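You operate a simulated robot arm through the tools that you are given. There is no shell and no other tool. Be economical: measure what you need, move in short steps, check, and stop when the job is done.

You run a simulated robot arm. Do the job below in one go: nothing can be reset, and whatever is moved stays where it is left.

## Task
Rinse the suds off the side plate and the wooden paddle.
Fine: both go back on the drainer; turn the tap off.

It is judged by the outcome, as a careful person would: the job done as asked, and still so three seconds after it is handed in. It fails if anything else is knocked over, pushed out of place, dropped, spilled or broken.

## Robot
A 7-joint arm with a two-finger parallel gripper, fixed in place. Base frame: the origin is at the foot of the arm, x ahead of it, y to its left, z up; the work surface is at about z = 710. Lengths are in mm, angles in degrees, forces in N, time in s.
With the tool pointing down near the work surface it reaches from about 380 to 900 mm from the base axis. Its first joint turns from -115.0 to 115.0 degrees. Payload 3.91 kg.
The TCP is the grasp point between the finger pads, 30 mm short of the fingertips. In the tool frame z runs along the fingers and y along their closing line. The gripper opens to 110 mm. The fingers are 20 mm wide and 10 mm thick; the gripper's body (48 by 112 mm) begins 55 mm behind the TCP.
Orientation is that of the tool frame in the base frame, as a unit quaternion [x, y, z, w]. With the fingers straight down and closing along the base's y, the tool's x points along the base's -x, its y along +y and its z along -z.

## Interface
- The arm moves only by the tool nudge_tool. Its argument "series" is a list that holds one entry, the list of rows, each a list of 7 numbers: the closure in counts, from 0 (fully open) to 255 (shut), then the shift along the tool's x, y, z in mm, then the turn, a rotation vector about the tool's x, y, z in degrees. In form: [[[claw, x, y, z, wx, wy, wz], ...]]. A call has 1 to 10 rows; each row shifts and turns the commanded pose from where the row before left it, along the tool's axes as they then stand. A row lasts 0.2 s, in which the tool goes at most 50 mm and 8.6 degrees; a call with a longer step from one row to the next is refused whole, and so is a gripper value outside its range. Where a pose cannot be reached the arm comes as near as it can. A force on the tool above 90 N (or 10 N above the force at the start of the call, whichever is more), or a blocked arm, ends the call early, and 0.2 s more pass. Each finger travels about 153 mm/s and halts on what it meets, pressing with about 29 N; the grip force reading is that of the motor and also rises with nothing between the fingers. The clock runs only during rows and for 0.2 s after the last one: add rows that do not move to give the fingers time. The reply holds the time, the measured pose of the TCP, the force on the tool along the base axes, the opening and the grip force, in the units named above and with some noise, with the torque about the TCP (base axes, N m) and any sound that the robot's microphone picked up, and new pictures: "views" is both (left out), scene, wrist or none.
- Cameras (640 x 400 px; columns grow to the right, rows downward): "scene" is fixed at [216.8, 500.8, 1594.5]; the picture's right is [-0.88, -0.47, 0.00], its down [-0.27, 0.51, -0.82] and it looks along [0.39, -0.72, -0.58] (base axes); focal length 333 px, centre (320, 200). "wrist" rides on the gripper at [72, 17, -103] in the tool frame; the picture's right is [-0.23, 0.97, 0.00], its down [-0.76, -0.18, -0.62] and it looks along [-0.61, -0.14, 0.78] (tool axes); focal length 222 px, centre (320, 200). There is no depth. A picture from a camera that has moved, and an enlarged one, comes with that camera's place and axes in the base frame and with its lens.
- lift_body(by): slides the trunk up (or, below 0, down) by that many mm; the arm rides with it, the base frame stays. It gives what a move gives, with no picture.
- close_up(camera, box): a new picture of the part [left, top, right, bottom] of that camera's present view, enlarged. No time passes.
- sign_off(): hands the job in; it is judged then, once.

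Work in short steps. Places have to be worked out from the pictures, the camera data and where the tool is seen: move nearer, look again, correct. Check each grasp and each placing, and mend what went wrong. You have 120 turns and 200 pictures in all, those below and enlarged ones among them. Open the gripper and draw the arm clear of the work before you hand the job in, unless the task says otherwise; then end with one line.

The tools are called as name(argument=value, ...) on one line, values as JSON. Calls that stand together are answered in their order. nudge_tool: Moves the arm, as the interface text tells. Its arguments: {"type":"object","properties":{"series":{"type":"array","items":{"type":"array","items":{"type":"array","items":{"type":"number"}}}},"views":{"type":"string","enum":["both","scene","wrist","none"]}},"required":["series"]} The other tools are called the same way: lift_body (by) slides the trunk up or down; close_up (camera, box) takes an enlarged picture of a part of a camera's view; sign_off () hands the job in.

At the start:

```text
time: 0.0
position: [408.7, -371.5, 1194.9]
ee_rot: [0.0, 1.0, 0.0, 0.0]
wrist_force: [1.0, 0.4, -0.1]
torque: [0.02, 0.0, 0.03]
finger_gap: 110.1
grasp_force: 0.0
trunk travel left (down, up): [-750.0, 240.0]
```

scene: 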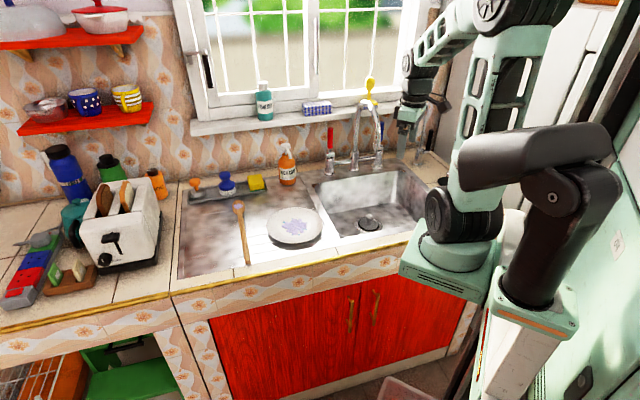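
wrist: 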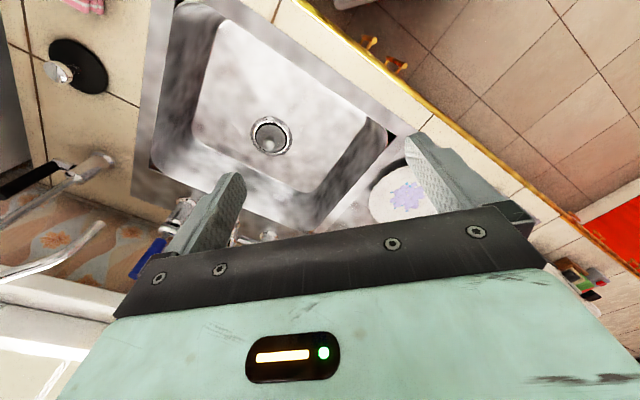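

The two views put the plate near (713, -236, 855) and the drain near (561, -558, 680). I'll look closer at the tap, the plate and the paddle before moving.

close_up(camera="scene", box=[300, 60, 460, 160])

close_up(camera="scene", box=[170, 140, 362, 260])

close_up(camera="scene", box=[290, 130, 450, 250])

close_up(camera="wrist", box=[0, 100, 320, 300])

```text
4.00 times, centred on (380, 110) of scene
camera zoom: at [216.8, 500.8, 1594.5], right [-0.88, -0.47, 0.0], down [-0.27, 0.51, -0.82], along [0.39, -0.72, -0.58], focal length 1331 px, centre (80, 560)
```

zoom: 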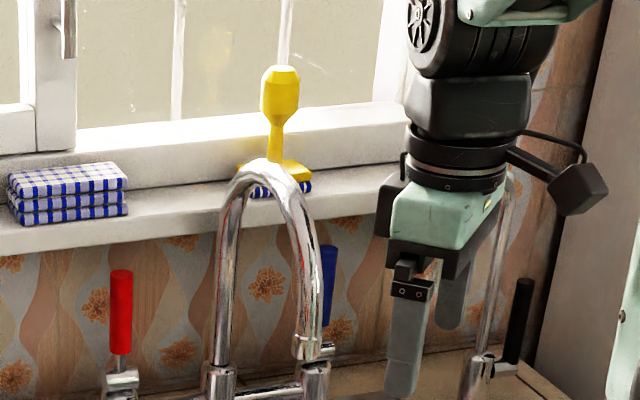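

```text
3.33 times, centred on (266, 200) of scene
camera zoom: at [216.8, 500.8, 1594.5], right [-0.88, -0.47, 0.0], down [-0.27, 0.51, -0.82], along [0.39, -0.72, -0.58], focal length 1110 px, centre (500, 200)
```

zoom: 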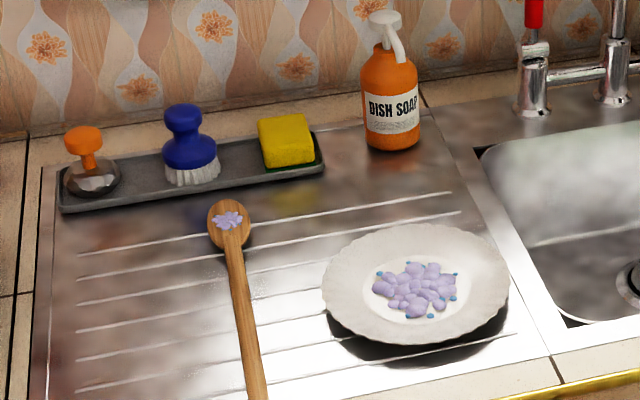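

```text
3.33 times, centred on (370, 190) of scene
camera zoom: at [216.8, 500.8, 1594.5], right [-0.88, -0.47, 0.0], down [-0.27, 0.51, -0.82], along [0.39, -0.72, -0.58], focal length 1110 px, centre (153, 233)
```

zoom: 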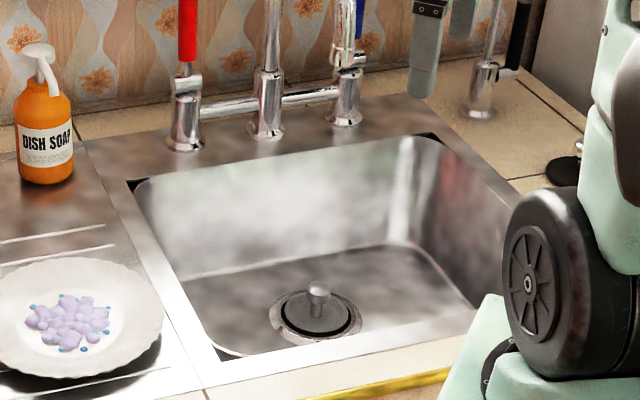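

```text
2.00 times, centred on (160, 200) of wrist
camera zoom: at [335.7, -354.2, 1297.9], right [0.23, 0.97, 0.0], down [0.76, -0.18, 0.62], along [0.61, -0.14, -0.78], focal length 444 px, centre (640, 200)
```

zoom: 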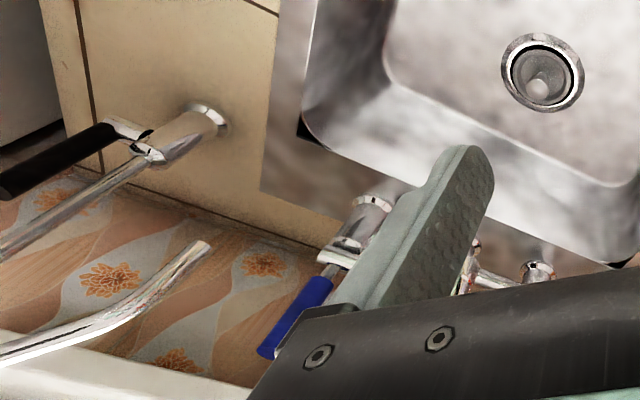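

Everything fits a counter turned 45°, with its top at z≈855. The spout outlet is near (555, -555, 1055) and the blue lever near n=968. I'll yaw to face the wall and pitch forward to see the tap levers with the wrist camera.

nudge_tool(series=[[[0, 0, 0, 0, 0, 0, 7.5], [0, 0, 0, 0, 0, 0, 7.5], [0, 0, 0, 0, 0, 0, 7.5], [0, 0, 0, 0, 0, 0, 7.5], [0, 0, 0, 0, 0, 0, 7.5], [0, 0, 0, 0, 0, 0, 7.5], [0, 0, 0, 0, 0, -8.5, 0], [0, 0, 0, 0, 0, -8.5, 0], [0, 0, 0, 0, 0, -8.5, 0], [0, 0, 0, 0, 0, -8.5, 0]]], views="both")

```text
time: 2.2
position: [410.5, -376.6, 1196.3]
ee_rot: [0.368, 0.884, -0.109, 0.267]
wrist_force: [0.0, -1.9, 0.2]
torque: [0.09, -0.01, 0.06]
finger_gap: 110.1
grasp_force: 0.2
out of reach, approached as far as the arm can: row 10
trunk travel left (down, up): [-750.0, 240.0]
camera wrist: at [338.5, -281.2, 1241.7], right [0.82, 0.55, 0.13], down [0.08, -0.33, 0.94], along [0.56, -0.76, -0.32], focal length 222 px, centre (320, 200)
```

scene: 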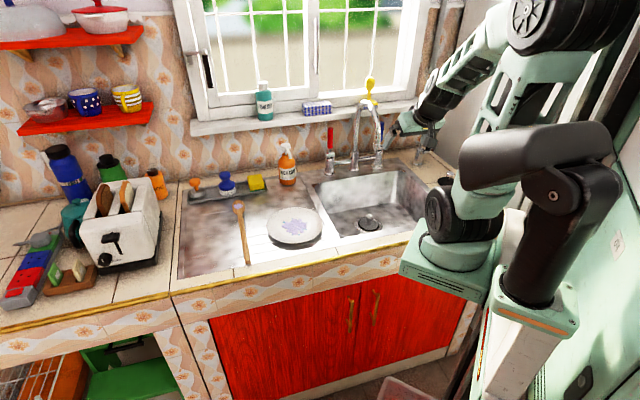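
wrist: 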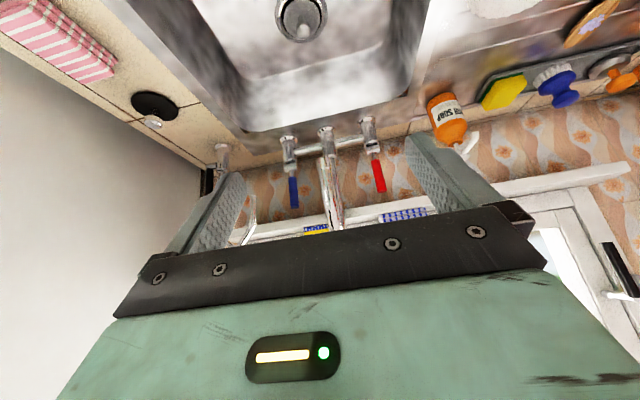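

The levers show clearly: blue on the right of the column, red on the left, both upright. I'll zoom in on them.

close_up(camera="wrist", box=[256, 100, 416, 220])

close_up(camera="scene", box=[312, 110, 392, 180])

close_up(camera="wrist", box=[400, 0, 640, 150])

```text
3.33 times, centred on (336, 160) of wrist
camera zoom: at [338.5, -281.2, 1241.7], right [0.82, 0.55, 0.13], down [0.08, -0.33, 0.94], along [0.56, -0.76, -0.32], focal length 740 px, centre (267, 333)
```

zoom: 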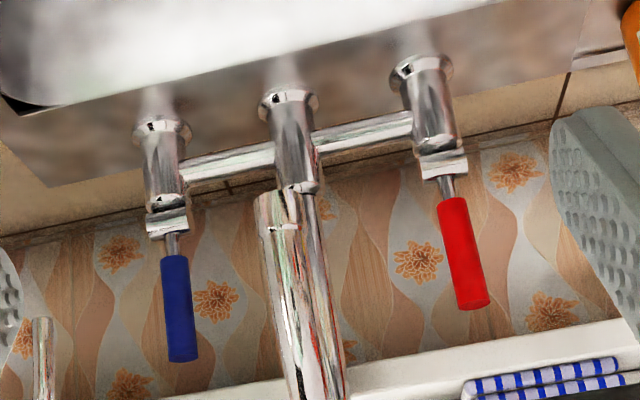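

```text
5.71 times, centred on (352, 145) of scene
camera zoom: at [216.8, 500.8, 1594.5], right [-0.88, -0.47, 0.0], down [-0.27, 0.51, -0.82], along [0.39, -0.72, -0.58], focal length 1902 px, centre (137, 514)
```

zoom: 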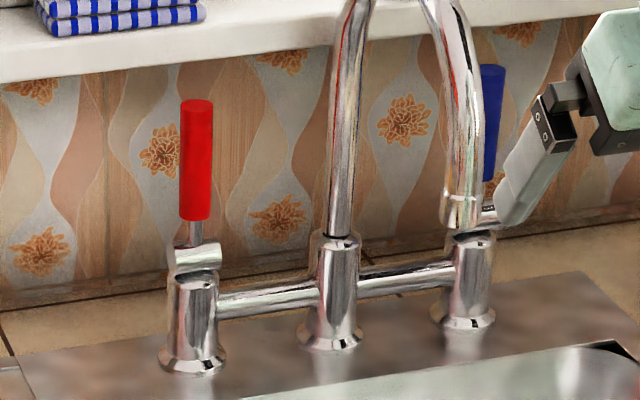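

```text
2.67 times, centred on (520, 75) of wrist
camera zoom: at [338.5, -281.2, 1241.7], right [0.82, 0.55, 0.13], down [0.08, -0.33, 0.94], along [0.56, -0.76, -0.32], focal length 592 px, centre (-213, 533)
```

zoom: 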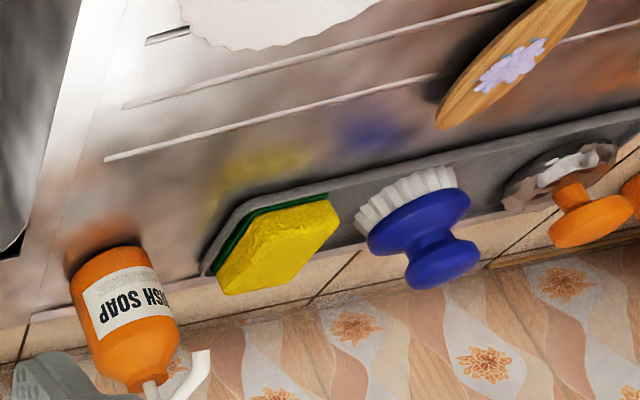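

The lever barrels lie along the crossbar, so the levers should tip toward the user. The red one at (765, -604), z 981–1068, has clear space around it, while the filter tap's spout crowds the blue one. I'll move toward red and keep pitching forward.

nudge_tool(series=[[[0, -21.7, 11.4, 23.4, 0, 0, 0], [0, -21.7, 11.4, 23.4, 0, 0, 0], [0, -21.7, 11.4, 23.4, 0, 0, 0], [0, -21.7, 11.4, 23.4, 0, 0, 0], [0, -21.7, 11.4, 23.4, 0, 0, 0], [0, -21.7, 11.4, 23.4, 0, 0, 0], [0, -21.7, 11.4, 23.4, 0, 0, 0], [0, -21.7, 11.4, 23.4, 0, 0, 0], [0, 0, 0, 0, 0, -8, 0], [0, 0, 0, 0, 0, -8, 0]]], views="both")

```text
time: 4.4
position: [650.7, -486.5, 1137.8]
ee_rot: [0.346, 0.837, -0.161, 0.391]
wrist_force: [-0.5, -0.4, -0.3]
torque: [-0.01, 0.0, -0.01]
finger_gap: 110.1
grasp_force: 0.1
trunk travel left (down, up): [-750.0, 240.0]
camera wrist: at [572.7, -385.7, 1148.4], right [0.79, 0.59, 0.17], down [-0.12, -0.13, 0.98], along [0.6, -0.8, -0.04], focal length 222 px, centre (320, 200)
```

scene: 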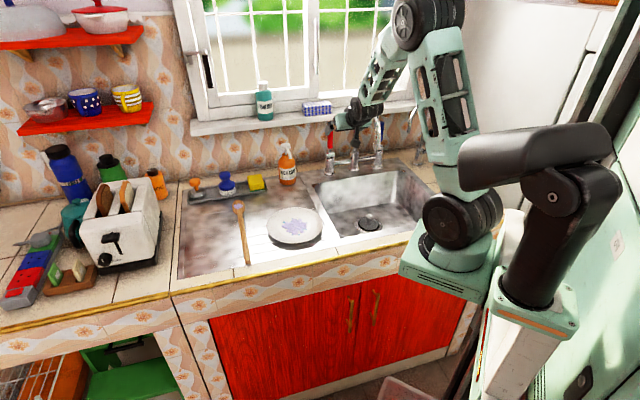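
wrist: 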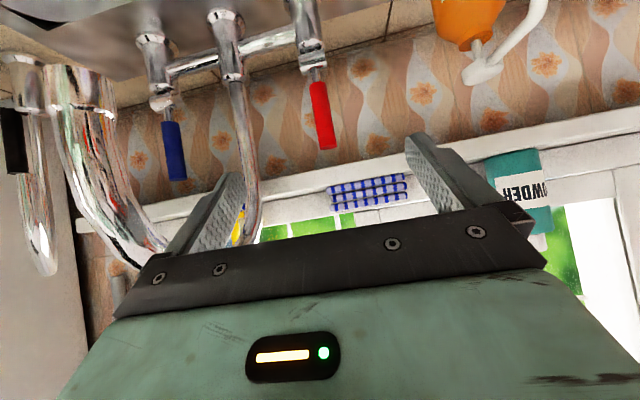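

Triangulating the red lever again gives about (761, -607), u≈109, with the tip at z≈1070. I'll advance along the tool so the lever sits between the open fingers.

nudge_tool(series=[[[0, -8, -2, 36, 0, 0, 0], [0, -7, -2, 36, 0, 0, 0], [0, -7, -2, 36, 0, 0, 0], [0, -7, -1, 36, 0, 0, 0]]], views="both")

```text
time: 5.4
position: [739.9, -582.9, 1068.5]
ee_rot: [0.347, 0.837, -0.162, 0.39]
wrist_force: [0.5, -0.1, 0.0]
torque: [0.02, 0.01, -0.01]
finger_gap: 110.2
grasp_force: 0.1
trunk travel left (down, up): [-750.0, 240.0]
camera wrist: at [661.1, -481.4, 1078.9], right [0.79, 0.59, 0.17], down [-0.12, -0.13, 0.98], along [0.6, -0.8, -0.04], focal length 222 px, centre (320, 200)
```

scene: 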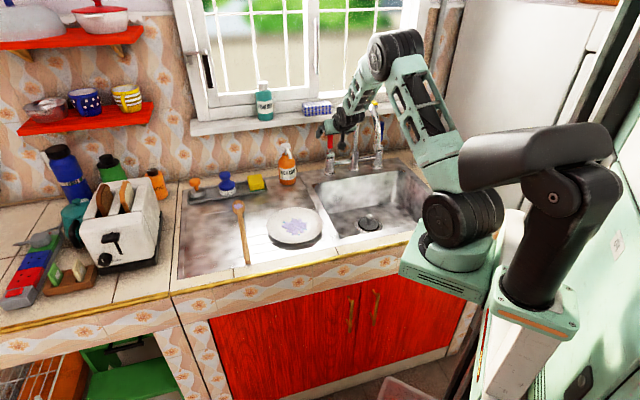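
wrist: 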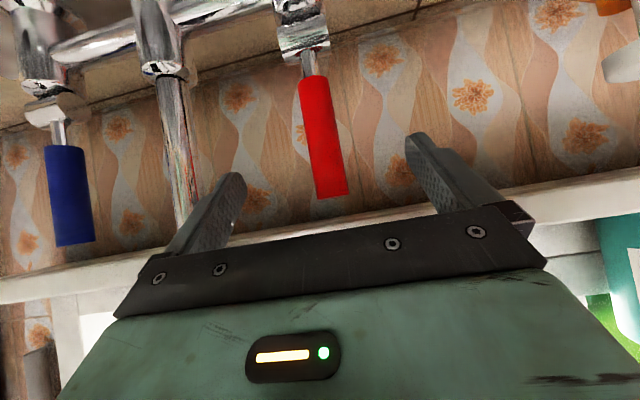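

The lever sits centred between the fingers, about 43 mm further along the tool axis. I'll advance and close.

nudge_tool(series=[[[0, 0, 0, 22, 0, 0, 0], [0, 0, 0, 21, 0, 0, 0], [150, 0, 0, 0, 0, 0, 0], [255, 0, 0, 0, 0, 0, 0], [255, 0, 0, 0, 0, 0, 0]]], views="both")

```text
time: 6.6
position: [763.4, -602.2, 1041.0]
ee_rot: [0.345, 0.837, -0.161, 0.392]
wrist_force: [13.4, 8.2, -1.7]
torque: [-0.16, -0.32, 0.08]
finger_gap: 22.6
grasp_force: 45.1
trunk travel left (down, up): [-750.0, 240.0]
camera wrist: at [686.3, -501.4, 1051.5], right [0.79, 0.59, 0.18], down [-0.12, -0.13, 0.98], along [0.6, -0.8, -0.04], focal length 222 px, centre (320, 200)
```

scene: 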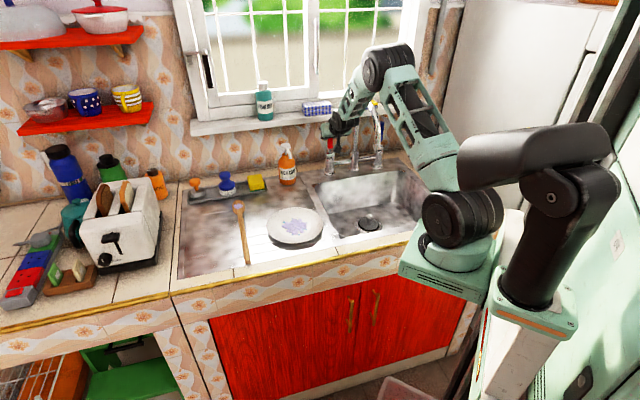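
wrist: 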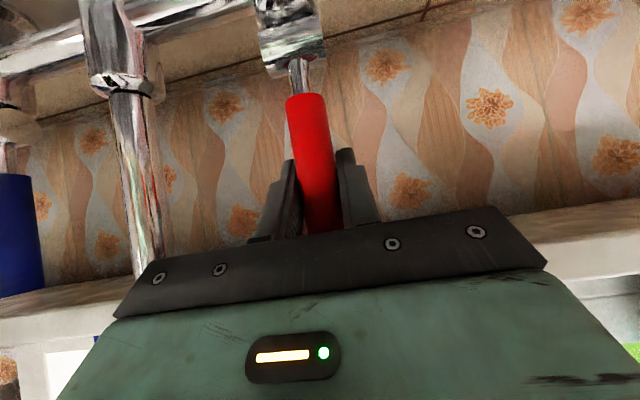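

The lever is gripped, with a gap of 22.6. I'll pull it toward the user along its arc by 20–30° and check for water.

nudge_tool(series=[[[255, 5.7, 3, -5.7, 0, 0, 0], [255, 5.7, 0, -5.7, 0, 0, 0], [255, 6.7, 0, -4.7, 0, 0, 0], [255, 6.7, 0, -4.7, 0, 0, 0], [255, 7.3, 0, -3.4, 0, 0, 0], [255, 7.3, 0, -3.4, 0, 0, 0]]], views="both")

```text
time: 8.0
position: [730.8, -569.4, 1030.5]
ee_rot: [0.346, 0.837, -0.162, 0.391]
wrist_force: [18.3, -2.7, 7.5]
torque: [-0.94, -0.89, 0.08]
finger_gap: 22.8
grasp_force: 45.2
trunk travel left (down, up): [-750.0, 240.0]
camera wrist: at [653.0, -467.4, 1040.9], right [0.79, 0.59, 0.17], down [-0.12, -0.13, 0.98], along [0.6, -0.8, -0.04], focal length 222 px, centre (320, 200)
```

scene: 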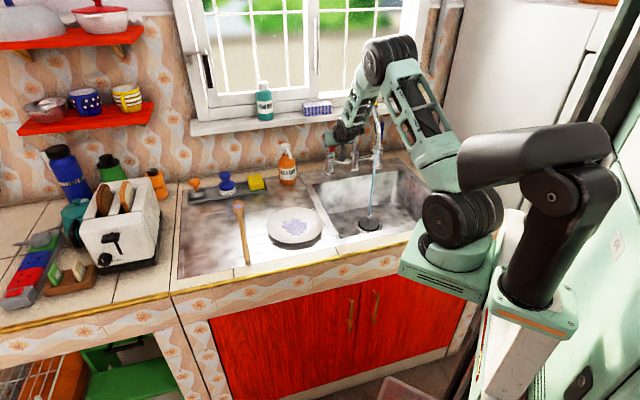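
wrist: 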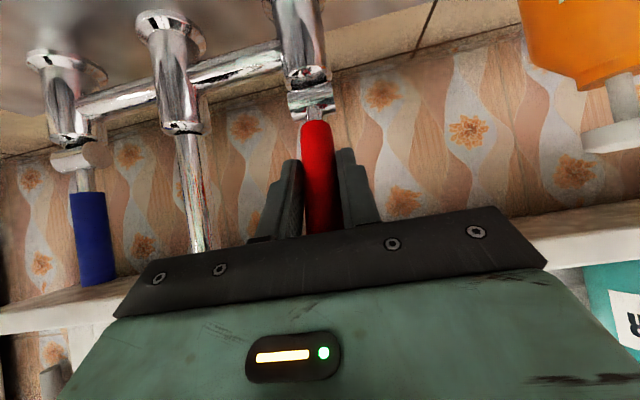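

Water is running with the lever about 29° forward. I'll release it, back out along the tool axis, shift left toward the drainer and start levelling the tool.

nudge_tool(series=[[[120, 0, 0, 0, 0, 0, 0], [0, 0, 0, 0, 0, 0, 0], [0, 0, 0, -40, 0, 0, 0], [0, 0, 0, -45, 0, 0, 0], [0, 0, 0, -45, 0, 0, 0], [0, 5, 40, -30, 0, 0, 0], [0, 5, 45, -10, 0, 0, 0], [0, 0, 45, 0, 0, 8, 0], [0, 0, 45, 0, 0, 8, 0], [0, 0, 40, 0, 0, 8, 0]]], views="both")

close_up(camera="scene", box=[312, 90, 412, 250])

```text
refused: row 6 steps farther than a row can; nothing moved
```

```text
2.50 times, centred on (362, 170) of scene
camera zoom: at [216.8, 500.8, 1594.5], right [-0.88, -0.47, 0.0], down [-0.27, 0.51, -0.82], along [0.39, -0.72, -0.58], focal length 832 px, centre (215, 275)
```

zoom: 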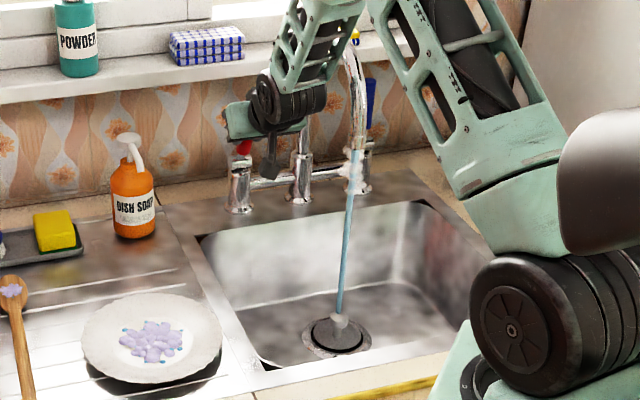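

A row was too long, so I'm resending with shorter steps.

nudge_tool(series=[[[120, 0, 0, 0, 0, 0, 0], [0, 0, 0, 0, 0, 0, 0], [0, 0, 0, -40, 0, 0, 0], [0, 0, 0, -45, 0, 0, 0], [0, 0, 0, -45, 0, 0, 0], [0, 5, 35, -25, 0, 0, 0], [0, 5, 45, -10, 0, 0, 0], [0, 0, 45, 0, 0, 8, 0], [0, 0, 45, 0, 0, 8, 0], [0, 0, 40, 0, 0, 8, 0]]], views="both")

```text
time: 10.2
position: [785.2, -325.8, 1128.5]
ee_rot: [0.373, 0.9, -0.087, 0.208]
wrist_force: [-0.3, -0.1, 0.4]
torque: [0.02, -0.02, 0.03]
finger_gap: 109.9
grasp_force: 0.0
trunk travel left (down, up): [-750.0, 240.0]
camera wrist: at [718.0, -233.9, 1187.5], right [0.83, 0.54, 0.1], down [0.17, -0.42, 0.89], along [0.53, -0.73, -0.44], focal length 222 px, centre (320, 200)
```

scene: 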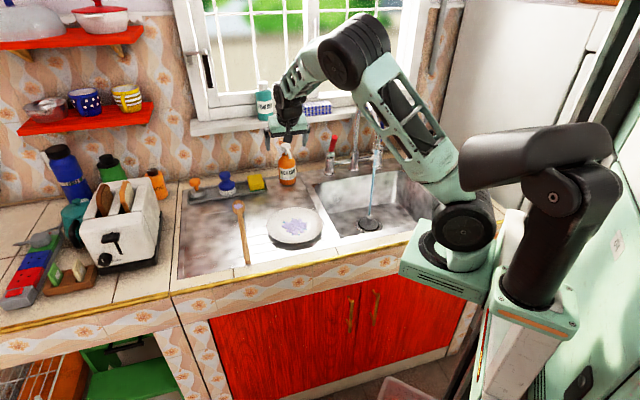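
wrist: 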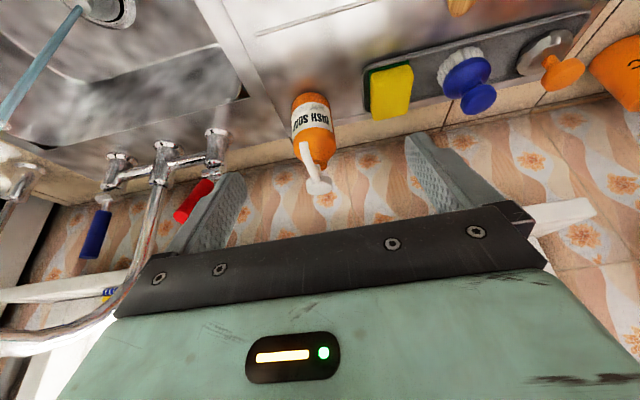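

The arm has released cleanly. Next I'll move back over the drainer and straighten the tool for a good look at the plate and paddle.

nudge_tool(series=[[[0, 33, 11, -16, 0, 0, 0], [0, 33, 11, -16, 0, 0, 0], [0, 33, 11, -16, 0, 0, 0], [0, 33, 11, -16, 0, 0, 0], [0, 33, 11, -16, 0, 0, 0], [0, 0, 0, 0, 0, 8.5, 0], [0, 0, 0, 0, 0, 8.5, 0], [0, 0, 0, 0, 0, 8.5, 0]]], views="wrist")

```text
time: 12.0
position: [692.4, -157.0, 1127.6]
ee_rot: [0.381, 0.924, -0.001, 0.003]
wrist_force: [-0.1, 1.1, -0.9]
torque: [-0.06, 0.0, -0.01]
finger_gap: 109.8
grasp_force: 0.0
trunk travel left (down, up): [-750.0, 240.0]
camera wrist: at [652.4, -93.1, 1230.1], right [0.85, 0.53, 0.0], down [0.41, -0.66, 0.63], along [0.33, -0.53, -0.78], focal length 222 px, centre (320, 200)
```

wrist: 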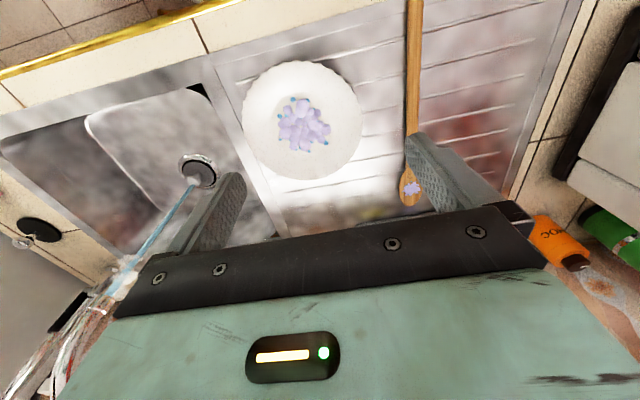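

Plate centre is at about (698, -221), diameter 194. The paddle lies along n at u≈513, with its handle from n≈530 and its suds near n≈821. I'll go above the paddle handle first.

nudge_tool(series=[[[0, -4, 27, 35, 0, 0, 0], [0, -4, 27, 35, 0, 0, 0], [0, -4, 27, 35, 0, 0, 0], [0, -4, 27, 35, 0, 0, 0], [0, -4, 27, 35, 0, 0, 0]]], views="both")

```text
time: 13.2
position: [804.8, -82.0, 953.9]
ee_rot: [0.382, 0.924, -0.002, 0.004]
wrist_force: [0.5, -0.2, 0.7]
torque: [-0.02, -0.01, 0.0]
finger_gap: 110.0
grasp_force: 0.0
trunk travel left (down, up): [-750.0, 240.0]
camera wrist: at [764.6, -17.7, 1055.4], right [0.85, 0.53, 0.0], down [0.41, -0.66, 0.63], along [0.33, -0.53, -0.78], focal length 222 px, centre (320, 200)
```

scene: 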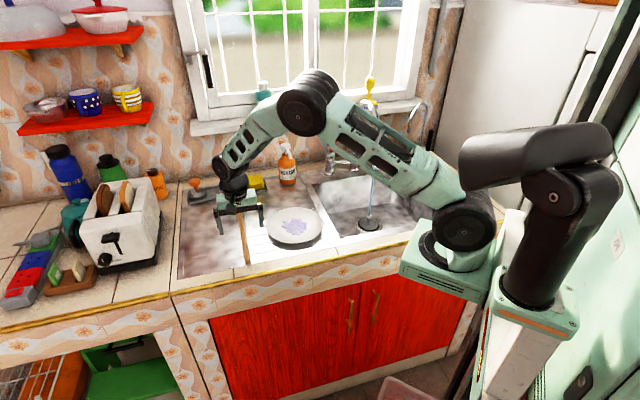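
wrist: 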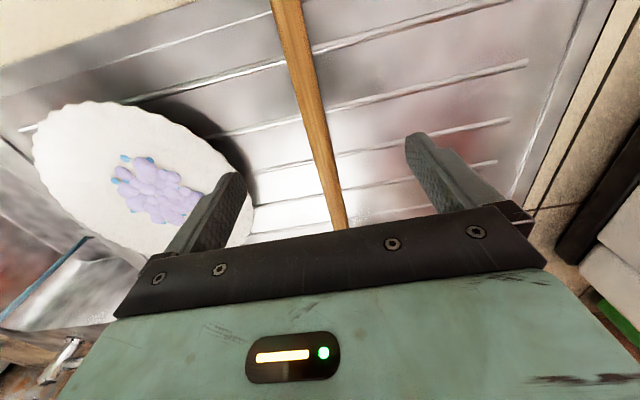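

The handle is centred between the fingers. I'll narrow the opening to stay clear of the plate and descend.

nudge_tool(series=[[[110, 0, -2, 0, 0, 0, 0], [120, 0, 0, 20, 0, 0, 0], [120, 0, 0, 20, 0, 0, 0], [120, 0, 0, 18, 0, 0, 0]]], views="both")

close_up(camera="scene", box=[200, 180, 296, 260])

```text
time: 14.2
position: [803.7, -79.5, 899.2]
ee_rot: [0.382, 0.924, -0.001, 0.006]
wrist_force: [-9.2, 3.3, 45.6]
torque: [-0.7, 1.69, -0.3]
finger_gap: 60.4
grasp_force: 2.4
trunk travel left (down, up): [-750.0, 240.0]
camera wrist: at [763.4, -15.1, 1002.4], right [0.85, 0.53, 0.01], down [0.41, -0.66, 0.63], along [0.34, -0.53, -0.78], focal length 222 px, centre (320, 200)
```

scene: 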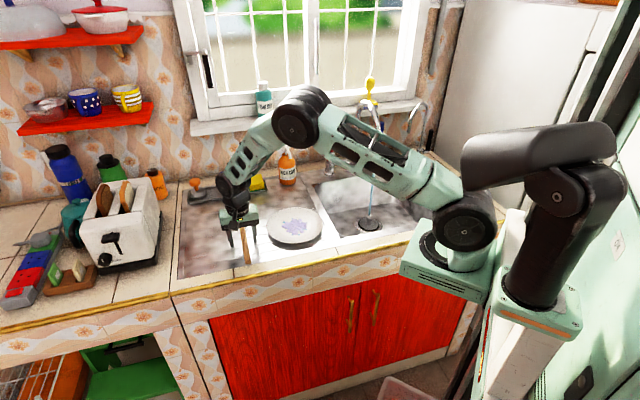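
wrist: 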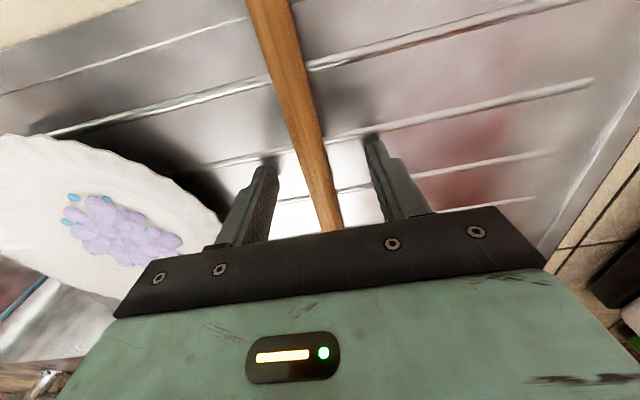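

```text
5.00 times, centred on (248, 220) of scene
camera zoom: at [216.8, 500.8, 1594.5], right [-0.88, -0.47, 0.0], down [-0.27, 0.51, -0.82], along [0.39, -0.72, -0.58], focal length 1664 px, centre (680, 100)
```

zoom: 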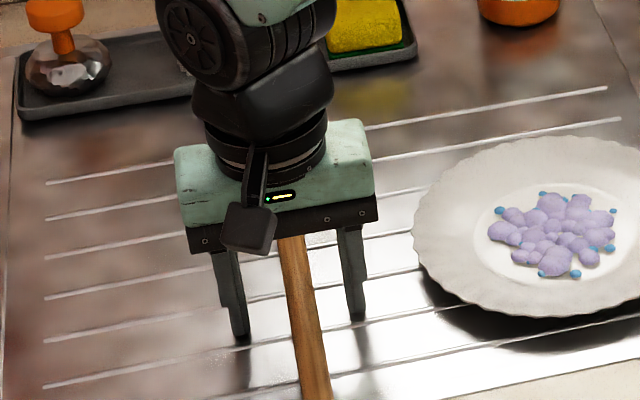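

The fingertips touched the drainer at TCP z≈899, so its surface is at about 868. I'll ease up 3 mm and close on the handle.

nudge_tool(series=[[[120, 0, 0, -7, 0, 0, 0], [200, 0, 0, 0, 0, 0, 0], [255, 0, 0, 0, 0, 0, 0], [255, 0, 0, 0, 0, 0, 0]]], views="wrist")

```text
time: 15.2
position: [805.1, -80.4, 899.6]
ee_rot: [0.383, 0.924, -0.002, 0.004]
wrist_force: [0.9, -2.2, 5.7]
torque: [-0.33, -0.34, -0.17]
finger_gap: 16.8
grasp_force: 28.3
trunk travel left (down, up): [-750.0, 240.0]
camera wrist: at [763.8, -15.8, 1002.5], right [0.85, 0.53, 0.0], down [0.41, -0.66, 0.63], along [0.33, -0.53, -0.78], focal length 222 px, centre (320, 200)
```

wrist: 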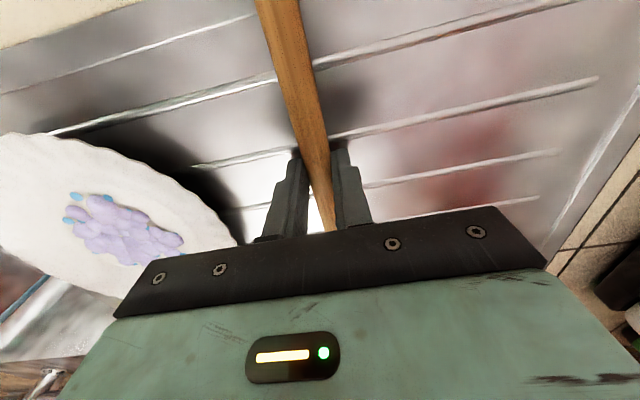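

The handle is gripped at 16.8 mm. I'll lift straight up 80 mm and check.

nudge_tool(series=[[[255, 0, 0, -10, 0, 0, 0], [255, 0, 0, -20, 0, 0, 0], [255, 0, 0, -25, 0, 0, 0], [255, 0, 0, -25, 0, 0, 0], [255, 0, 0, 0, 0, 0, 0]]], views="both")

close_up(camera="scene", box=[190, 150, 310, 270])

```text
time: 16.4
position: [803.8, -79.0, 980.1]
ee_rot: [0.383, 0.924, -0.002, 0.004]
wrist_force: [0.8, -1.0, 0.3]
torque: [-0.03, 0.01, 0.01]
finger_gap: 0.0
grasp_force: 29.2
trunk travel left (down, up): [-750.0, 240.0]
camera wrist: at [763.0, -14.6, 1081.9], right [0.85, 0.53, 0.0], down [0.41, -0.66, 0.63], along [0.33, -0.53, -0.78], focal length 222 px, centre (320, 200)
```

scene: 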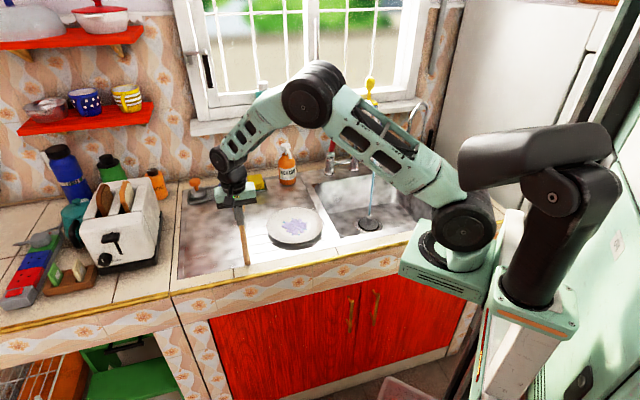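
wrist: 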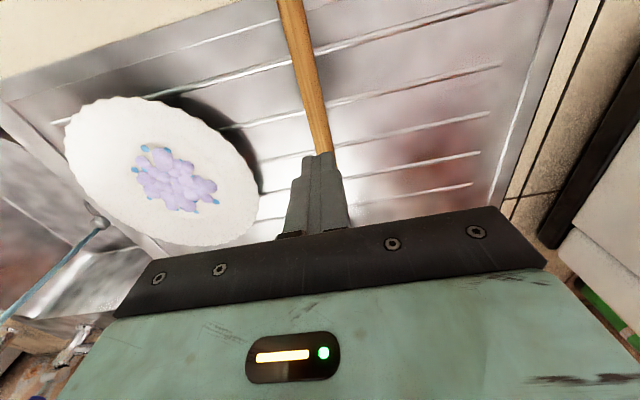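

```text
3.33 times, centred on (250, 210) of scene
camera zoom: at [216.8, 500.8, 1594.5], right [-0.88, -0.47, 0.0], down [-0.27, 0.51, -0.82], along [0.39, -0.72, -0.58], focal length 1110 px, centre (553, 167)
```

zoom: 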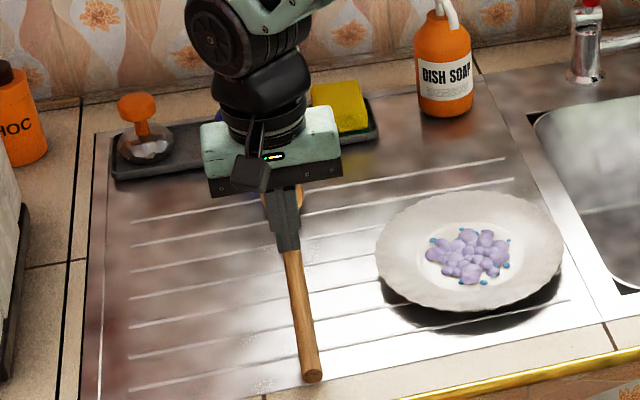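

The handle slipped out, and the paddle looks to be where it was. The fingertips probably landed on a drainer rib, so I'll zoom in to place them between the ribs.

close_up(camera="wrist", box=[200, 0, 440, 150])

close_up(camera="scene", box=[218, 196, 298, 276])

```text
2.67 times, centred on (320, 75) of wrist
camera zoom: at [763.0, -14.6, 1081.9], right [0.85, 0.53, 0.0], down [0.41, -0.66, 0.63], along [0.33, -0.53, -0.78], focal length 592 px, centre (320, 533)
```

zoom: 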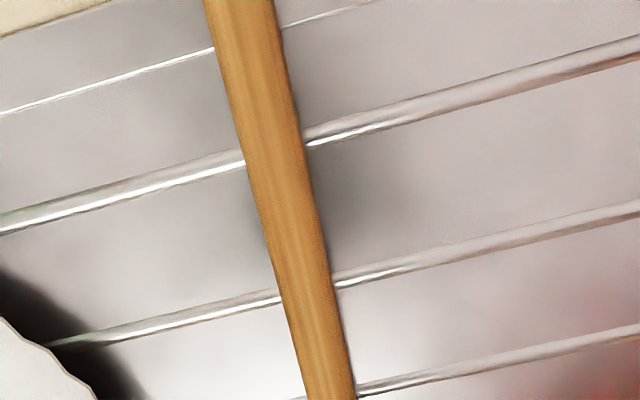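

```text
5.00 times, centred on (258, 236) of scene
camera zoom: at [216.8, 500.8, 1594.5], right [-0.88, -0.47, 0.0], down [-0.27, 0.51, -0.82], along [0.39, -0.72, -0.58], focal length 1664 px, centre (630, 20)
```

zoom: 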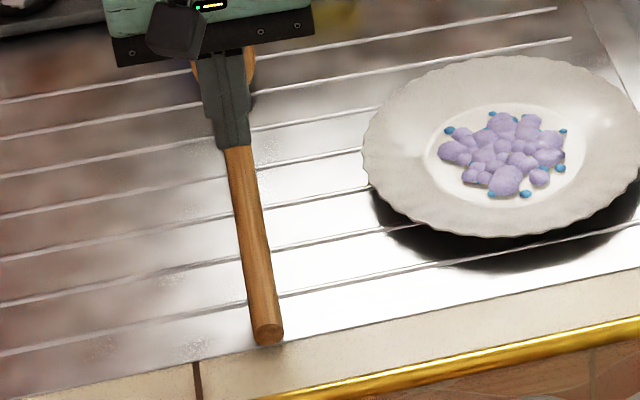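

The torque reading at contact says the left finger landed on the rib at n≈611. I'll shift 6 mm forward to between the ribs and descend a little deeper.

nudge_tool(series=[[[140, -6, -3, 0, 0, 0, 0], [140, 0, 0, 30, 0, 0, 0], [140, 0, 0, 30, 0, 0, 0], [140, 0, 0, 17, 0, 0, 0], [140, 0, 0, 3, 0, 0, 0], [140, 0, 0, 2, 0, 0, 0], [140, 0, 0, 0, 0, 0, 0]]], views="wrist")

```text
time: 18.0
position: [807.7, -85.4, 900.7]
ee_rot: [0.382, 0.924, -0.001, 0.005]
wrist_force: [-1.4, 2.3, 16.0]
torque: [-0.14, 0.51, -0.2]
finger_gap: 49.2
grasp_force: 0.1
trunk travel left (down, up): [-750.0, 240.0]
camera wrist: at [764.9, -21.7, 1002.5], right [0.85, 0.53, 0.0], down [0.41, -0.66, 0.63], along [0.34, -0.53, -0.78], focal length 222 px, centre (320, 200)
```

wrist: 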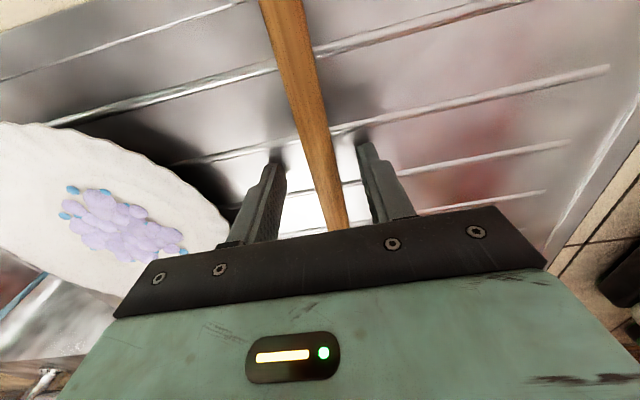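

The fingertips now rest on the flat surface. I'll close, raise only slightly, and inspect the grip before committing.

nudge_tool(series=[[[140, 0, 0, -2, 0, 0, 0], [200, 0, 0, 0, 0, 0, 0], [255, 0, 0, 0, 0, 0, 0], [255, 0, 0, 0, 0, 0, 0], [255, 0, 0, 0, 0, 0, 0]]], views="none")

close_up(camera="wrist", box=[256, 100, 384, 240])

close_up(camera="scene", box=[218, 206, 282, 266])

```text
time: 19.2
position: [804.8, -87.7, 899.9]
ee_rot: [0.381, 0.925, -0.003, 0.004]
wrist_force: [0.6, -0.4, 2.7]
torque: [-0.12, -0.13, 0.13]
finger_gap: 16.9
grasp_force: 28.9
trunk travel left (down, up): [-750.0, 240.0]
```

```text
2.86 times, centred on (320, 170) of wrist
camera zoom: at [764.4, -22.6, 1002.6], right [0.85, 0.53, 0.0], down [0.41, -0.66, 0.63], along [0.33, -0.53, -0.78], focal length 635 px, centre (320, 286)
```

zoom: 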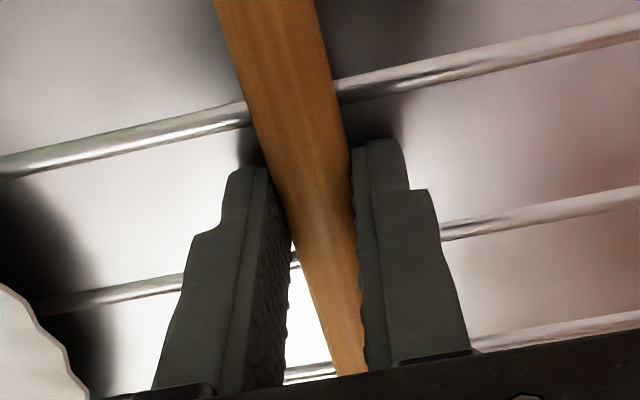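

```text
6.67 times, centred on (250, 236) of scene
camera zoom: at [216.8, 500.8, 1594.5], right [-0.88, -0.47, 0.0], down [-0.27, 0.51, -0.82], along [0.39, -0.72, -0.58], focal length 2219 px, centre (787, -40)
```

zoom: 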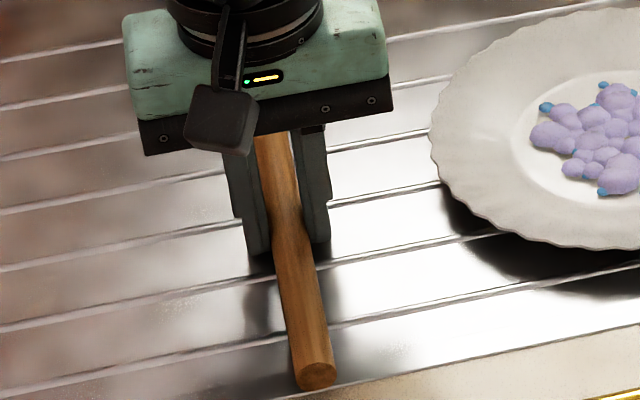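

The grip looks sound from both views. I'll lift slowly in small steps and watch the gap.

nudge_tool(series=[[[255, 0, 0, -3, 0, 0, 0], [255, 0, 0, -3, 0, 0, 0], [255, 0, 0, -3, 0, 0, 0], [255, 0, 0, -3, 0, 0, 0]]], views="none")

close_up(camera="scene", box=[202, 196, 282, 266])

```text
time: 20.2
position: [804.4, -87.7, 912.2]
ee_rot: [0.383, 0.924, -0.002, 0.004]
wrist_force: [0.1, 0.0, -1.4]
torque: [0.06, 0.03, -0.02]
finger_gap: 16.7
grasp_force: 29.2
trunk travel left (down, up): [-750.0, 240.0]
```

```text
5.71 times, centred on (242, 231) of scene
camera zoom: at [216.8, 500.8, 1594.5], right [-0.88, -0.47, 0.0], down [-0.27, 0.51, -0.82], along [0.39, -0.72, -0.58], focal length 1902 px, centre (766, 23)
```

zoom: 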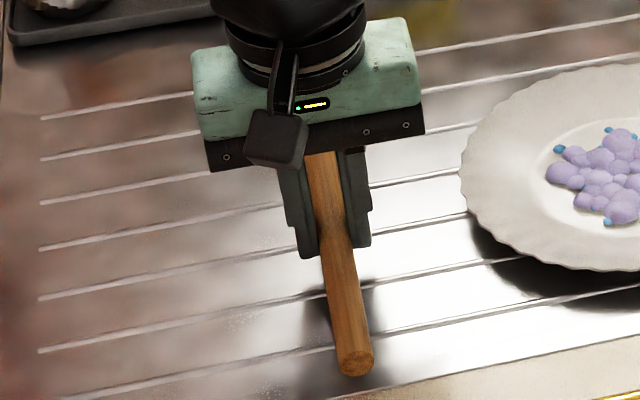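

It's holding now, with a gap of 16.7. I'll continue lifting gently.

nudge_tool(series=[[[255, 0, 0, -4, 0, 0, 0], [255, 0, 0, -6, 0, 0, 0], [255, 0, 0, -8, 0, 0, 0], [255, 0, 0, -8, 0, 0, 0], [255, 0, 0, -8, 0, 0, 0], [255, 0, 0, -8, 0, 0, 0], [255, 0, 0, -8, 0, 0, 0], [255, 0, 0, -6, 0, 0, 0], [255, 0, 0, -4, 0, 0, 0]]], views="both")

close_up(camera="scene", box=[190, 150, 300, 260])

```text
time: 22.2
position: [803.9, -86.3, 971.6]
ee_rot: [0.382, 0.924, -0.002, 0.004]
wrist_force: [-0.4, 0.4, -0.9]
torque: [0.04, 0.04, -0.02]
finger_gap: 16.7
grasp_force: 28.9
trunk travel left (down, up): [-750.0, 240.0]
camera wrist: at [764.0, -22.4, 1075.0], right [0.85, 0.53, 0.0], down [0.41, -0.66, 0.63], along [0.33, -0.53, -0.78], focal length 222 px, centre (320, 200)
```

scene: 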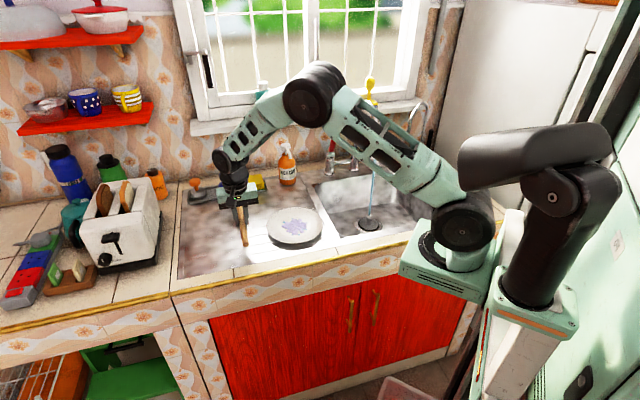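
wrist: 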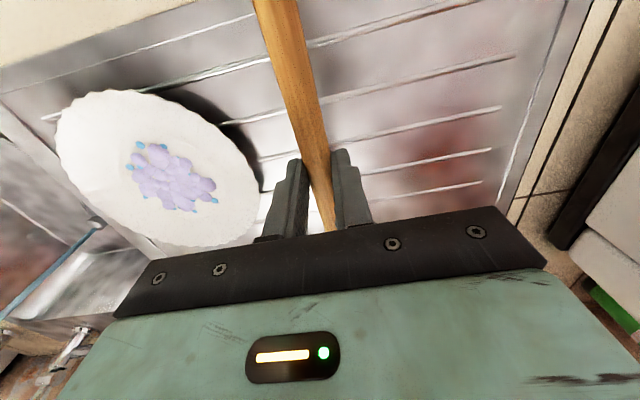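

```text
3.64 times, centred on (245, 205) of scene
camera zoom: at [216.8, 500.8, 1594.5], right [-0.88, -0.47, 0.0], down [-0.27, 0.51, -0.82], along [0.39, -0.72, -0.58], focal length 1210 px, centre (593, 182)
```

zoom: 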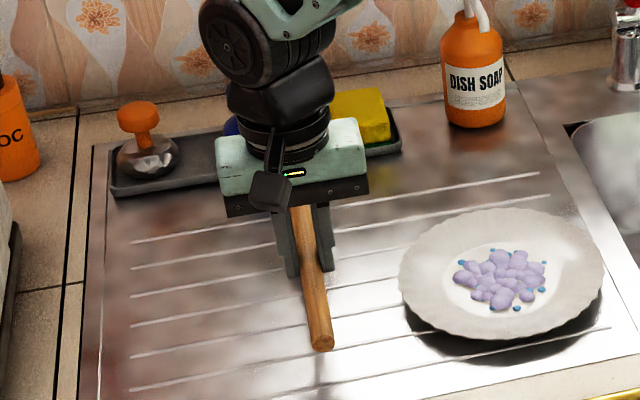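

The paddle is held level. I'll carry it sideways toward the stream and stop about 60 mm short to check.

nudge_tool(series=[[[255, 0, -8, 0, 0, 0, 0], [255, 2, -16, 0, 0, 0, 0], [255, 2, -24, 0, 0, 0, 0], [255, 2, -28, 0, 0, 0, 0], [255, 2, -28, 0, 0, 0, 0], [255, 2, -28, 0, 0, 0, 0], [255, 2, -28, 0, 0, 0, 0], [255, 2, -28, 0, 0, 0, 0], [255, 2, -28, 0, 0, 0, 0], [255, 2, -28, 0, 0, 0, 0]]], views="none")

nudge_tool(series=[[[255, 2, -28, 0, 0, 0, 0], [255, 2, -28, 0, 0, 0, 0], [255, 2, -28, 0, 0, 0, 0], [255, 2, -28, 0, 0, 0, 0], [255, 2, -28, 0, 0, 0, 0], [255, 2, -28, 0, 0, 0, 0], [255, 2, -20, 0, 0, 0, 0], [255, 2, -12, 0, 0, 0, 0], [255, 0, -6, 0, 0, 0, 0]]], views="both")

```text
time: 24.4
position: [618.9, -245.4, 970.4]
ee_rot: [0.382, 0.924, -0.002, 0.004]
wrist_force: [0.5, -0.1, 0.1]
torque: [0.03, 0.06, 0.01]
finger_gap: 16.7
grasp_force: 28.6
trunk travel left (down, up): [-750.0, 240.0]
```

```text
time: 26.4
position: [461.7, -380.6, 972.7]
ee_rot: [0.383, 0.924, -0.001, 0.005]
wrist_force: [-0.5, 0.2, -0.5]
torque: [0.0, 0.05, -0.04]
finger_gap: 16.9
grasp_force: 29.3
trunk travel left (down, up): [-750.0, 240.0]
camera wrist: at [420.9, -316.6, 1075.0], right [0.85, 0.53, 0.0], down [0.41, -0.66, 0.63], along [0.33, -0.53, -0.78], focal length 222 px, centre (320, 200)
```

scene: 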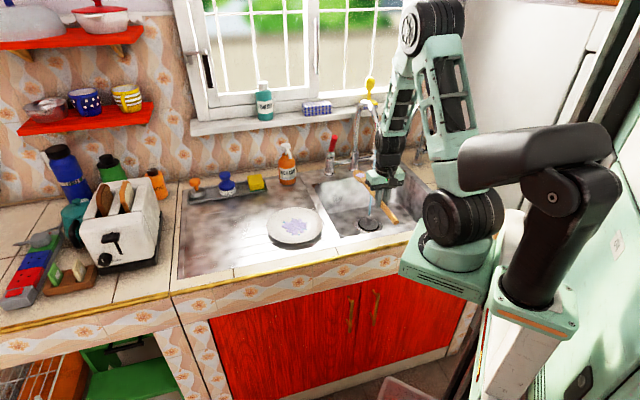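
wrist: 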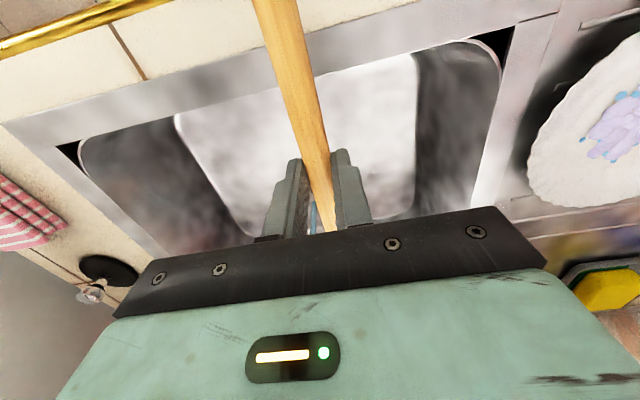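

I'll zoom in on the scene camera to see the paddle head relative to the stream.

close_up(camera="scene", box=[320, 130, 430, 240])

```text
3.64 times, centred on (375, 185) of scene
camera zoom: at [216.8, 500.8, 1594.5], right [-0.88, -0.47, 0.0], down [-0.27, 0.51, -0.82], along [0.39, -0.72, -0.58], focal length 1210 px, centre (120, 254)
```

zoom: 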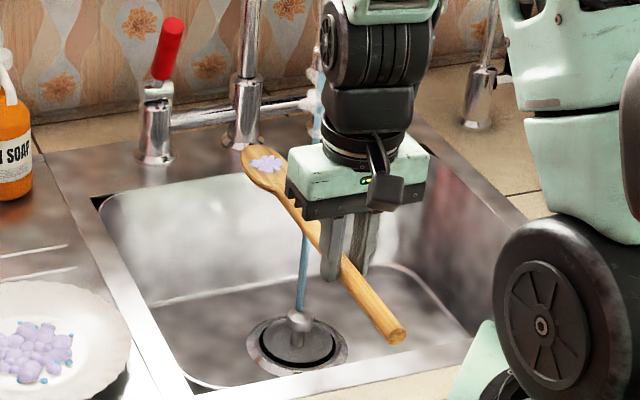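

The suds sit at about n=790, u=55, so another 54 mm puts them in the stream. I'll move in, dwell, and sweep slightly.

nudge_tool(series=[[[255, 0, -16, 0, 0, 0, 0], [255, 1, -20, 0, 0, 0, 0], [255, 0, -12, 0, 0, 0, 0], [255, 0, -6, 0, 0, 0, 0], [255, 0, 0, 0, 0, 0, 0], [255, 0, 0, 0, 0, 0, 0], [255, 0, 0, 0, 0, 0, 0], [255, 0, 0, 0, 0, 0, 0]]], views="none")

close_up(camera="scene", box=[320, 130, 430, 240])

```text
time: 28.2
position: [422.9, -419.4, 972.4]
ee_rot: [0.382, 0.924, -0.002, 0.004]
wrist_force: [0.1, 0.7, 0.1]
torque: [0.01, 0.04, -0.02]
finger_gap: 16.5
grasp_force: 28.9
trunk travel left (down, up): [-750.0, 240.0]
```

```text
3.64 times, centred on (375, 185) of scene
camera zoom: at [216.8, 500.8, 1594.5], right [-0.88, -0.47, 0.0], down [-0.27, 0.51, -0.82], along [0.39, -0.72, -0.58], focal length 1210 px, centre (120, 254)
```

zoom: 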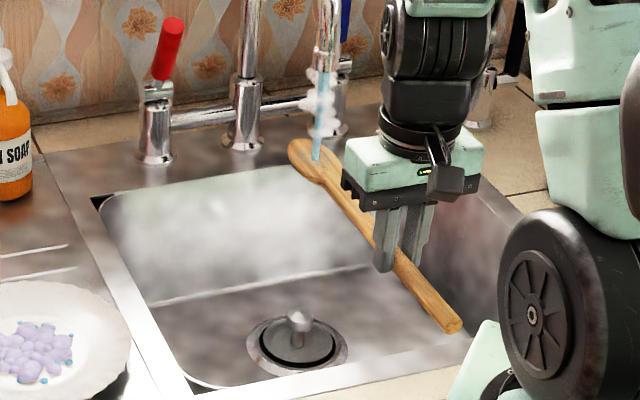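

Most of the suds appear gone. I'll zoom in on the head to check for residue.

close_up(camera="scene", box=[360, 150, 400, 190])

```text
10.00 times, centred on (380, 170) of scene
camera zoom: at [216.8, 500.8, 1594.5], right [-0.88, -0.47, 0.0], down [-0.27, 0.51, -0.82], along [0.39, -0.72, -0.58], focal length 3328 px, centre (-280, 500)
```

zoom: 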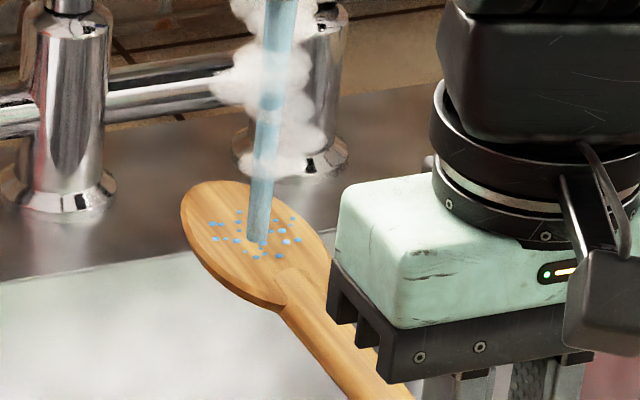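

The foam is gone and only droplets remain. I'll sweep the head through the stream a bit, then pull it aside to inspect.

nudge_tool(series=[[[255, 10, 0, 0, 0, 0, 0], [255, 0, -10, 0, 0, 0, 0], [255, -12, 0, 0, 0, 0, 0], [255, -12, 0, 0, 0, 0, 0], [255, 0, 12, 0, 0, 0, 0], [255, 10, 8, 0, 0, 0, 0], [255, 10, 0, 0, 0, 0, 0], [255, 0, 16, 0, 0, 0, 0], [255, 0, 24, 0, 0, 0, 0], [255, 0, 16, 0, 0, 0, 0]]], views="none")

close_up(camera="scene", box=[340, 140, 400, 200])

```text
time: 30.4
position: [464.8, -367.0, 969.8]
ee_rot: [0.383, 0.924, -0.002, 0.004]
wrist_force: [-0.3, -0.7, -0.5]
torque: [0.04, 0.04, 0.02]
finger_gap: 16.5
grasp_force: 29.1
trunk travel left (down, up): [-750.0, 240.0]
```

```text
6.67 times, centred on (370, 170) of scene
camera zoom: at [216.8, 500.8, 1594.5], right [-0.88, -0.47, 0.0], down [-0.27, 0.51, -0.82], along [0.39, -0.72, -0.58], focal length 2219 px, centre (-13, 400)
```

zoom: 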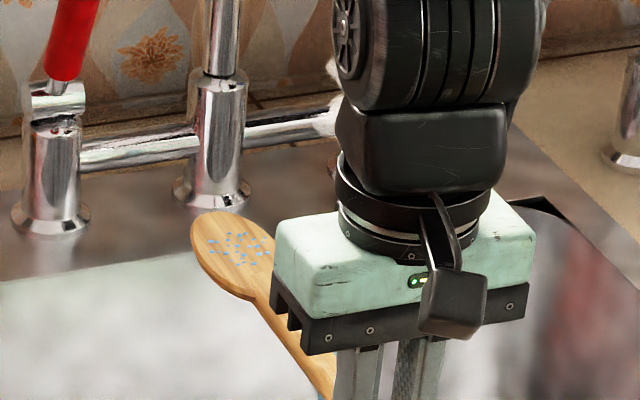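

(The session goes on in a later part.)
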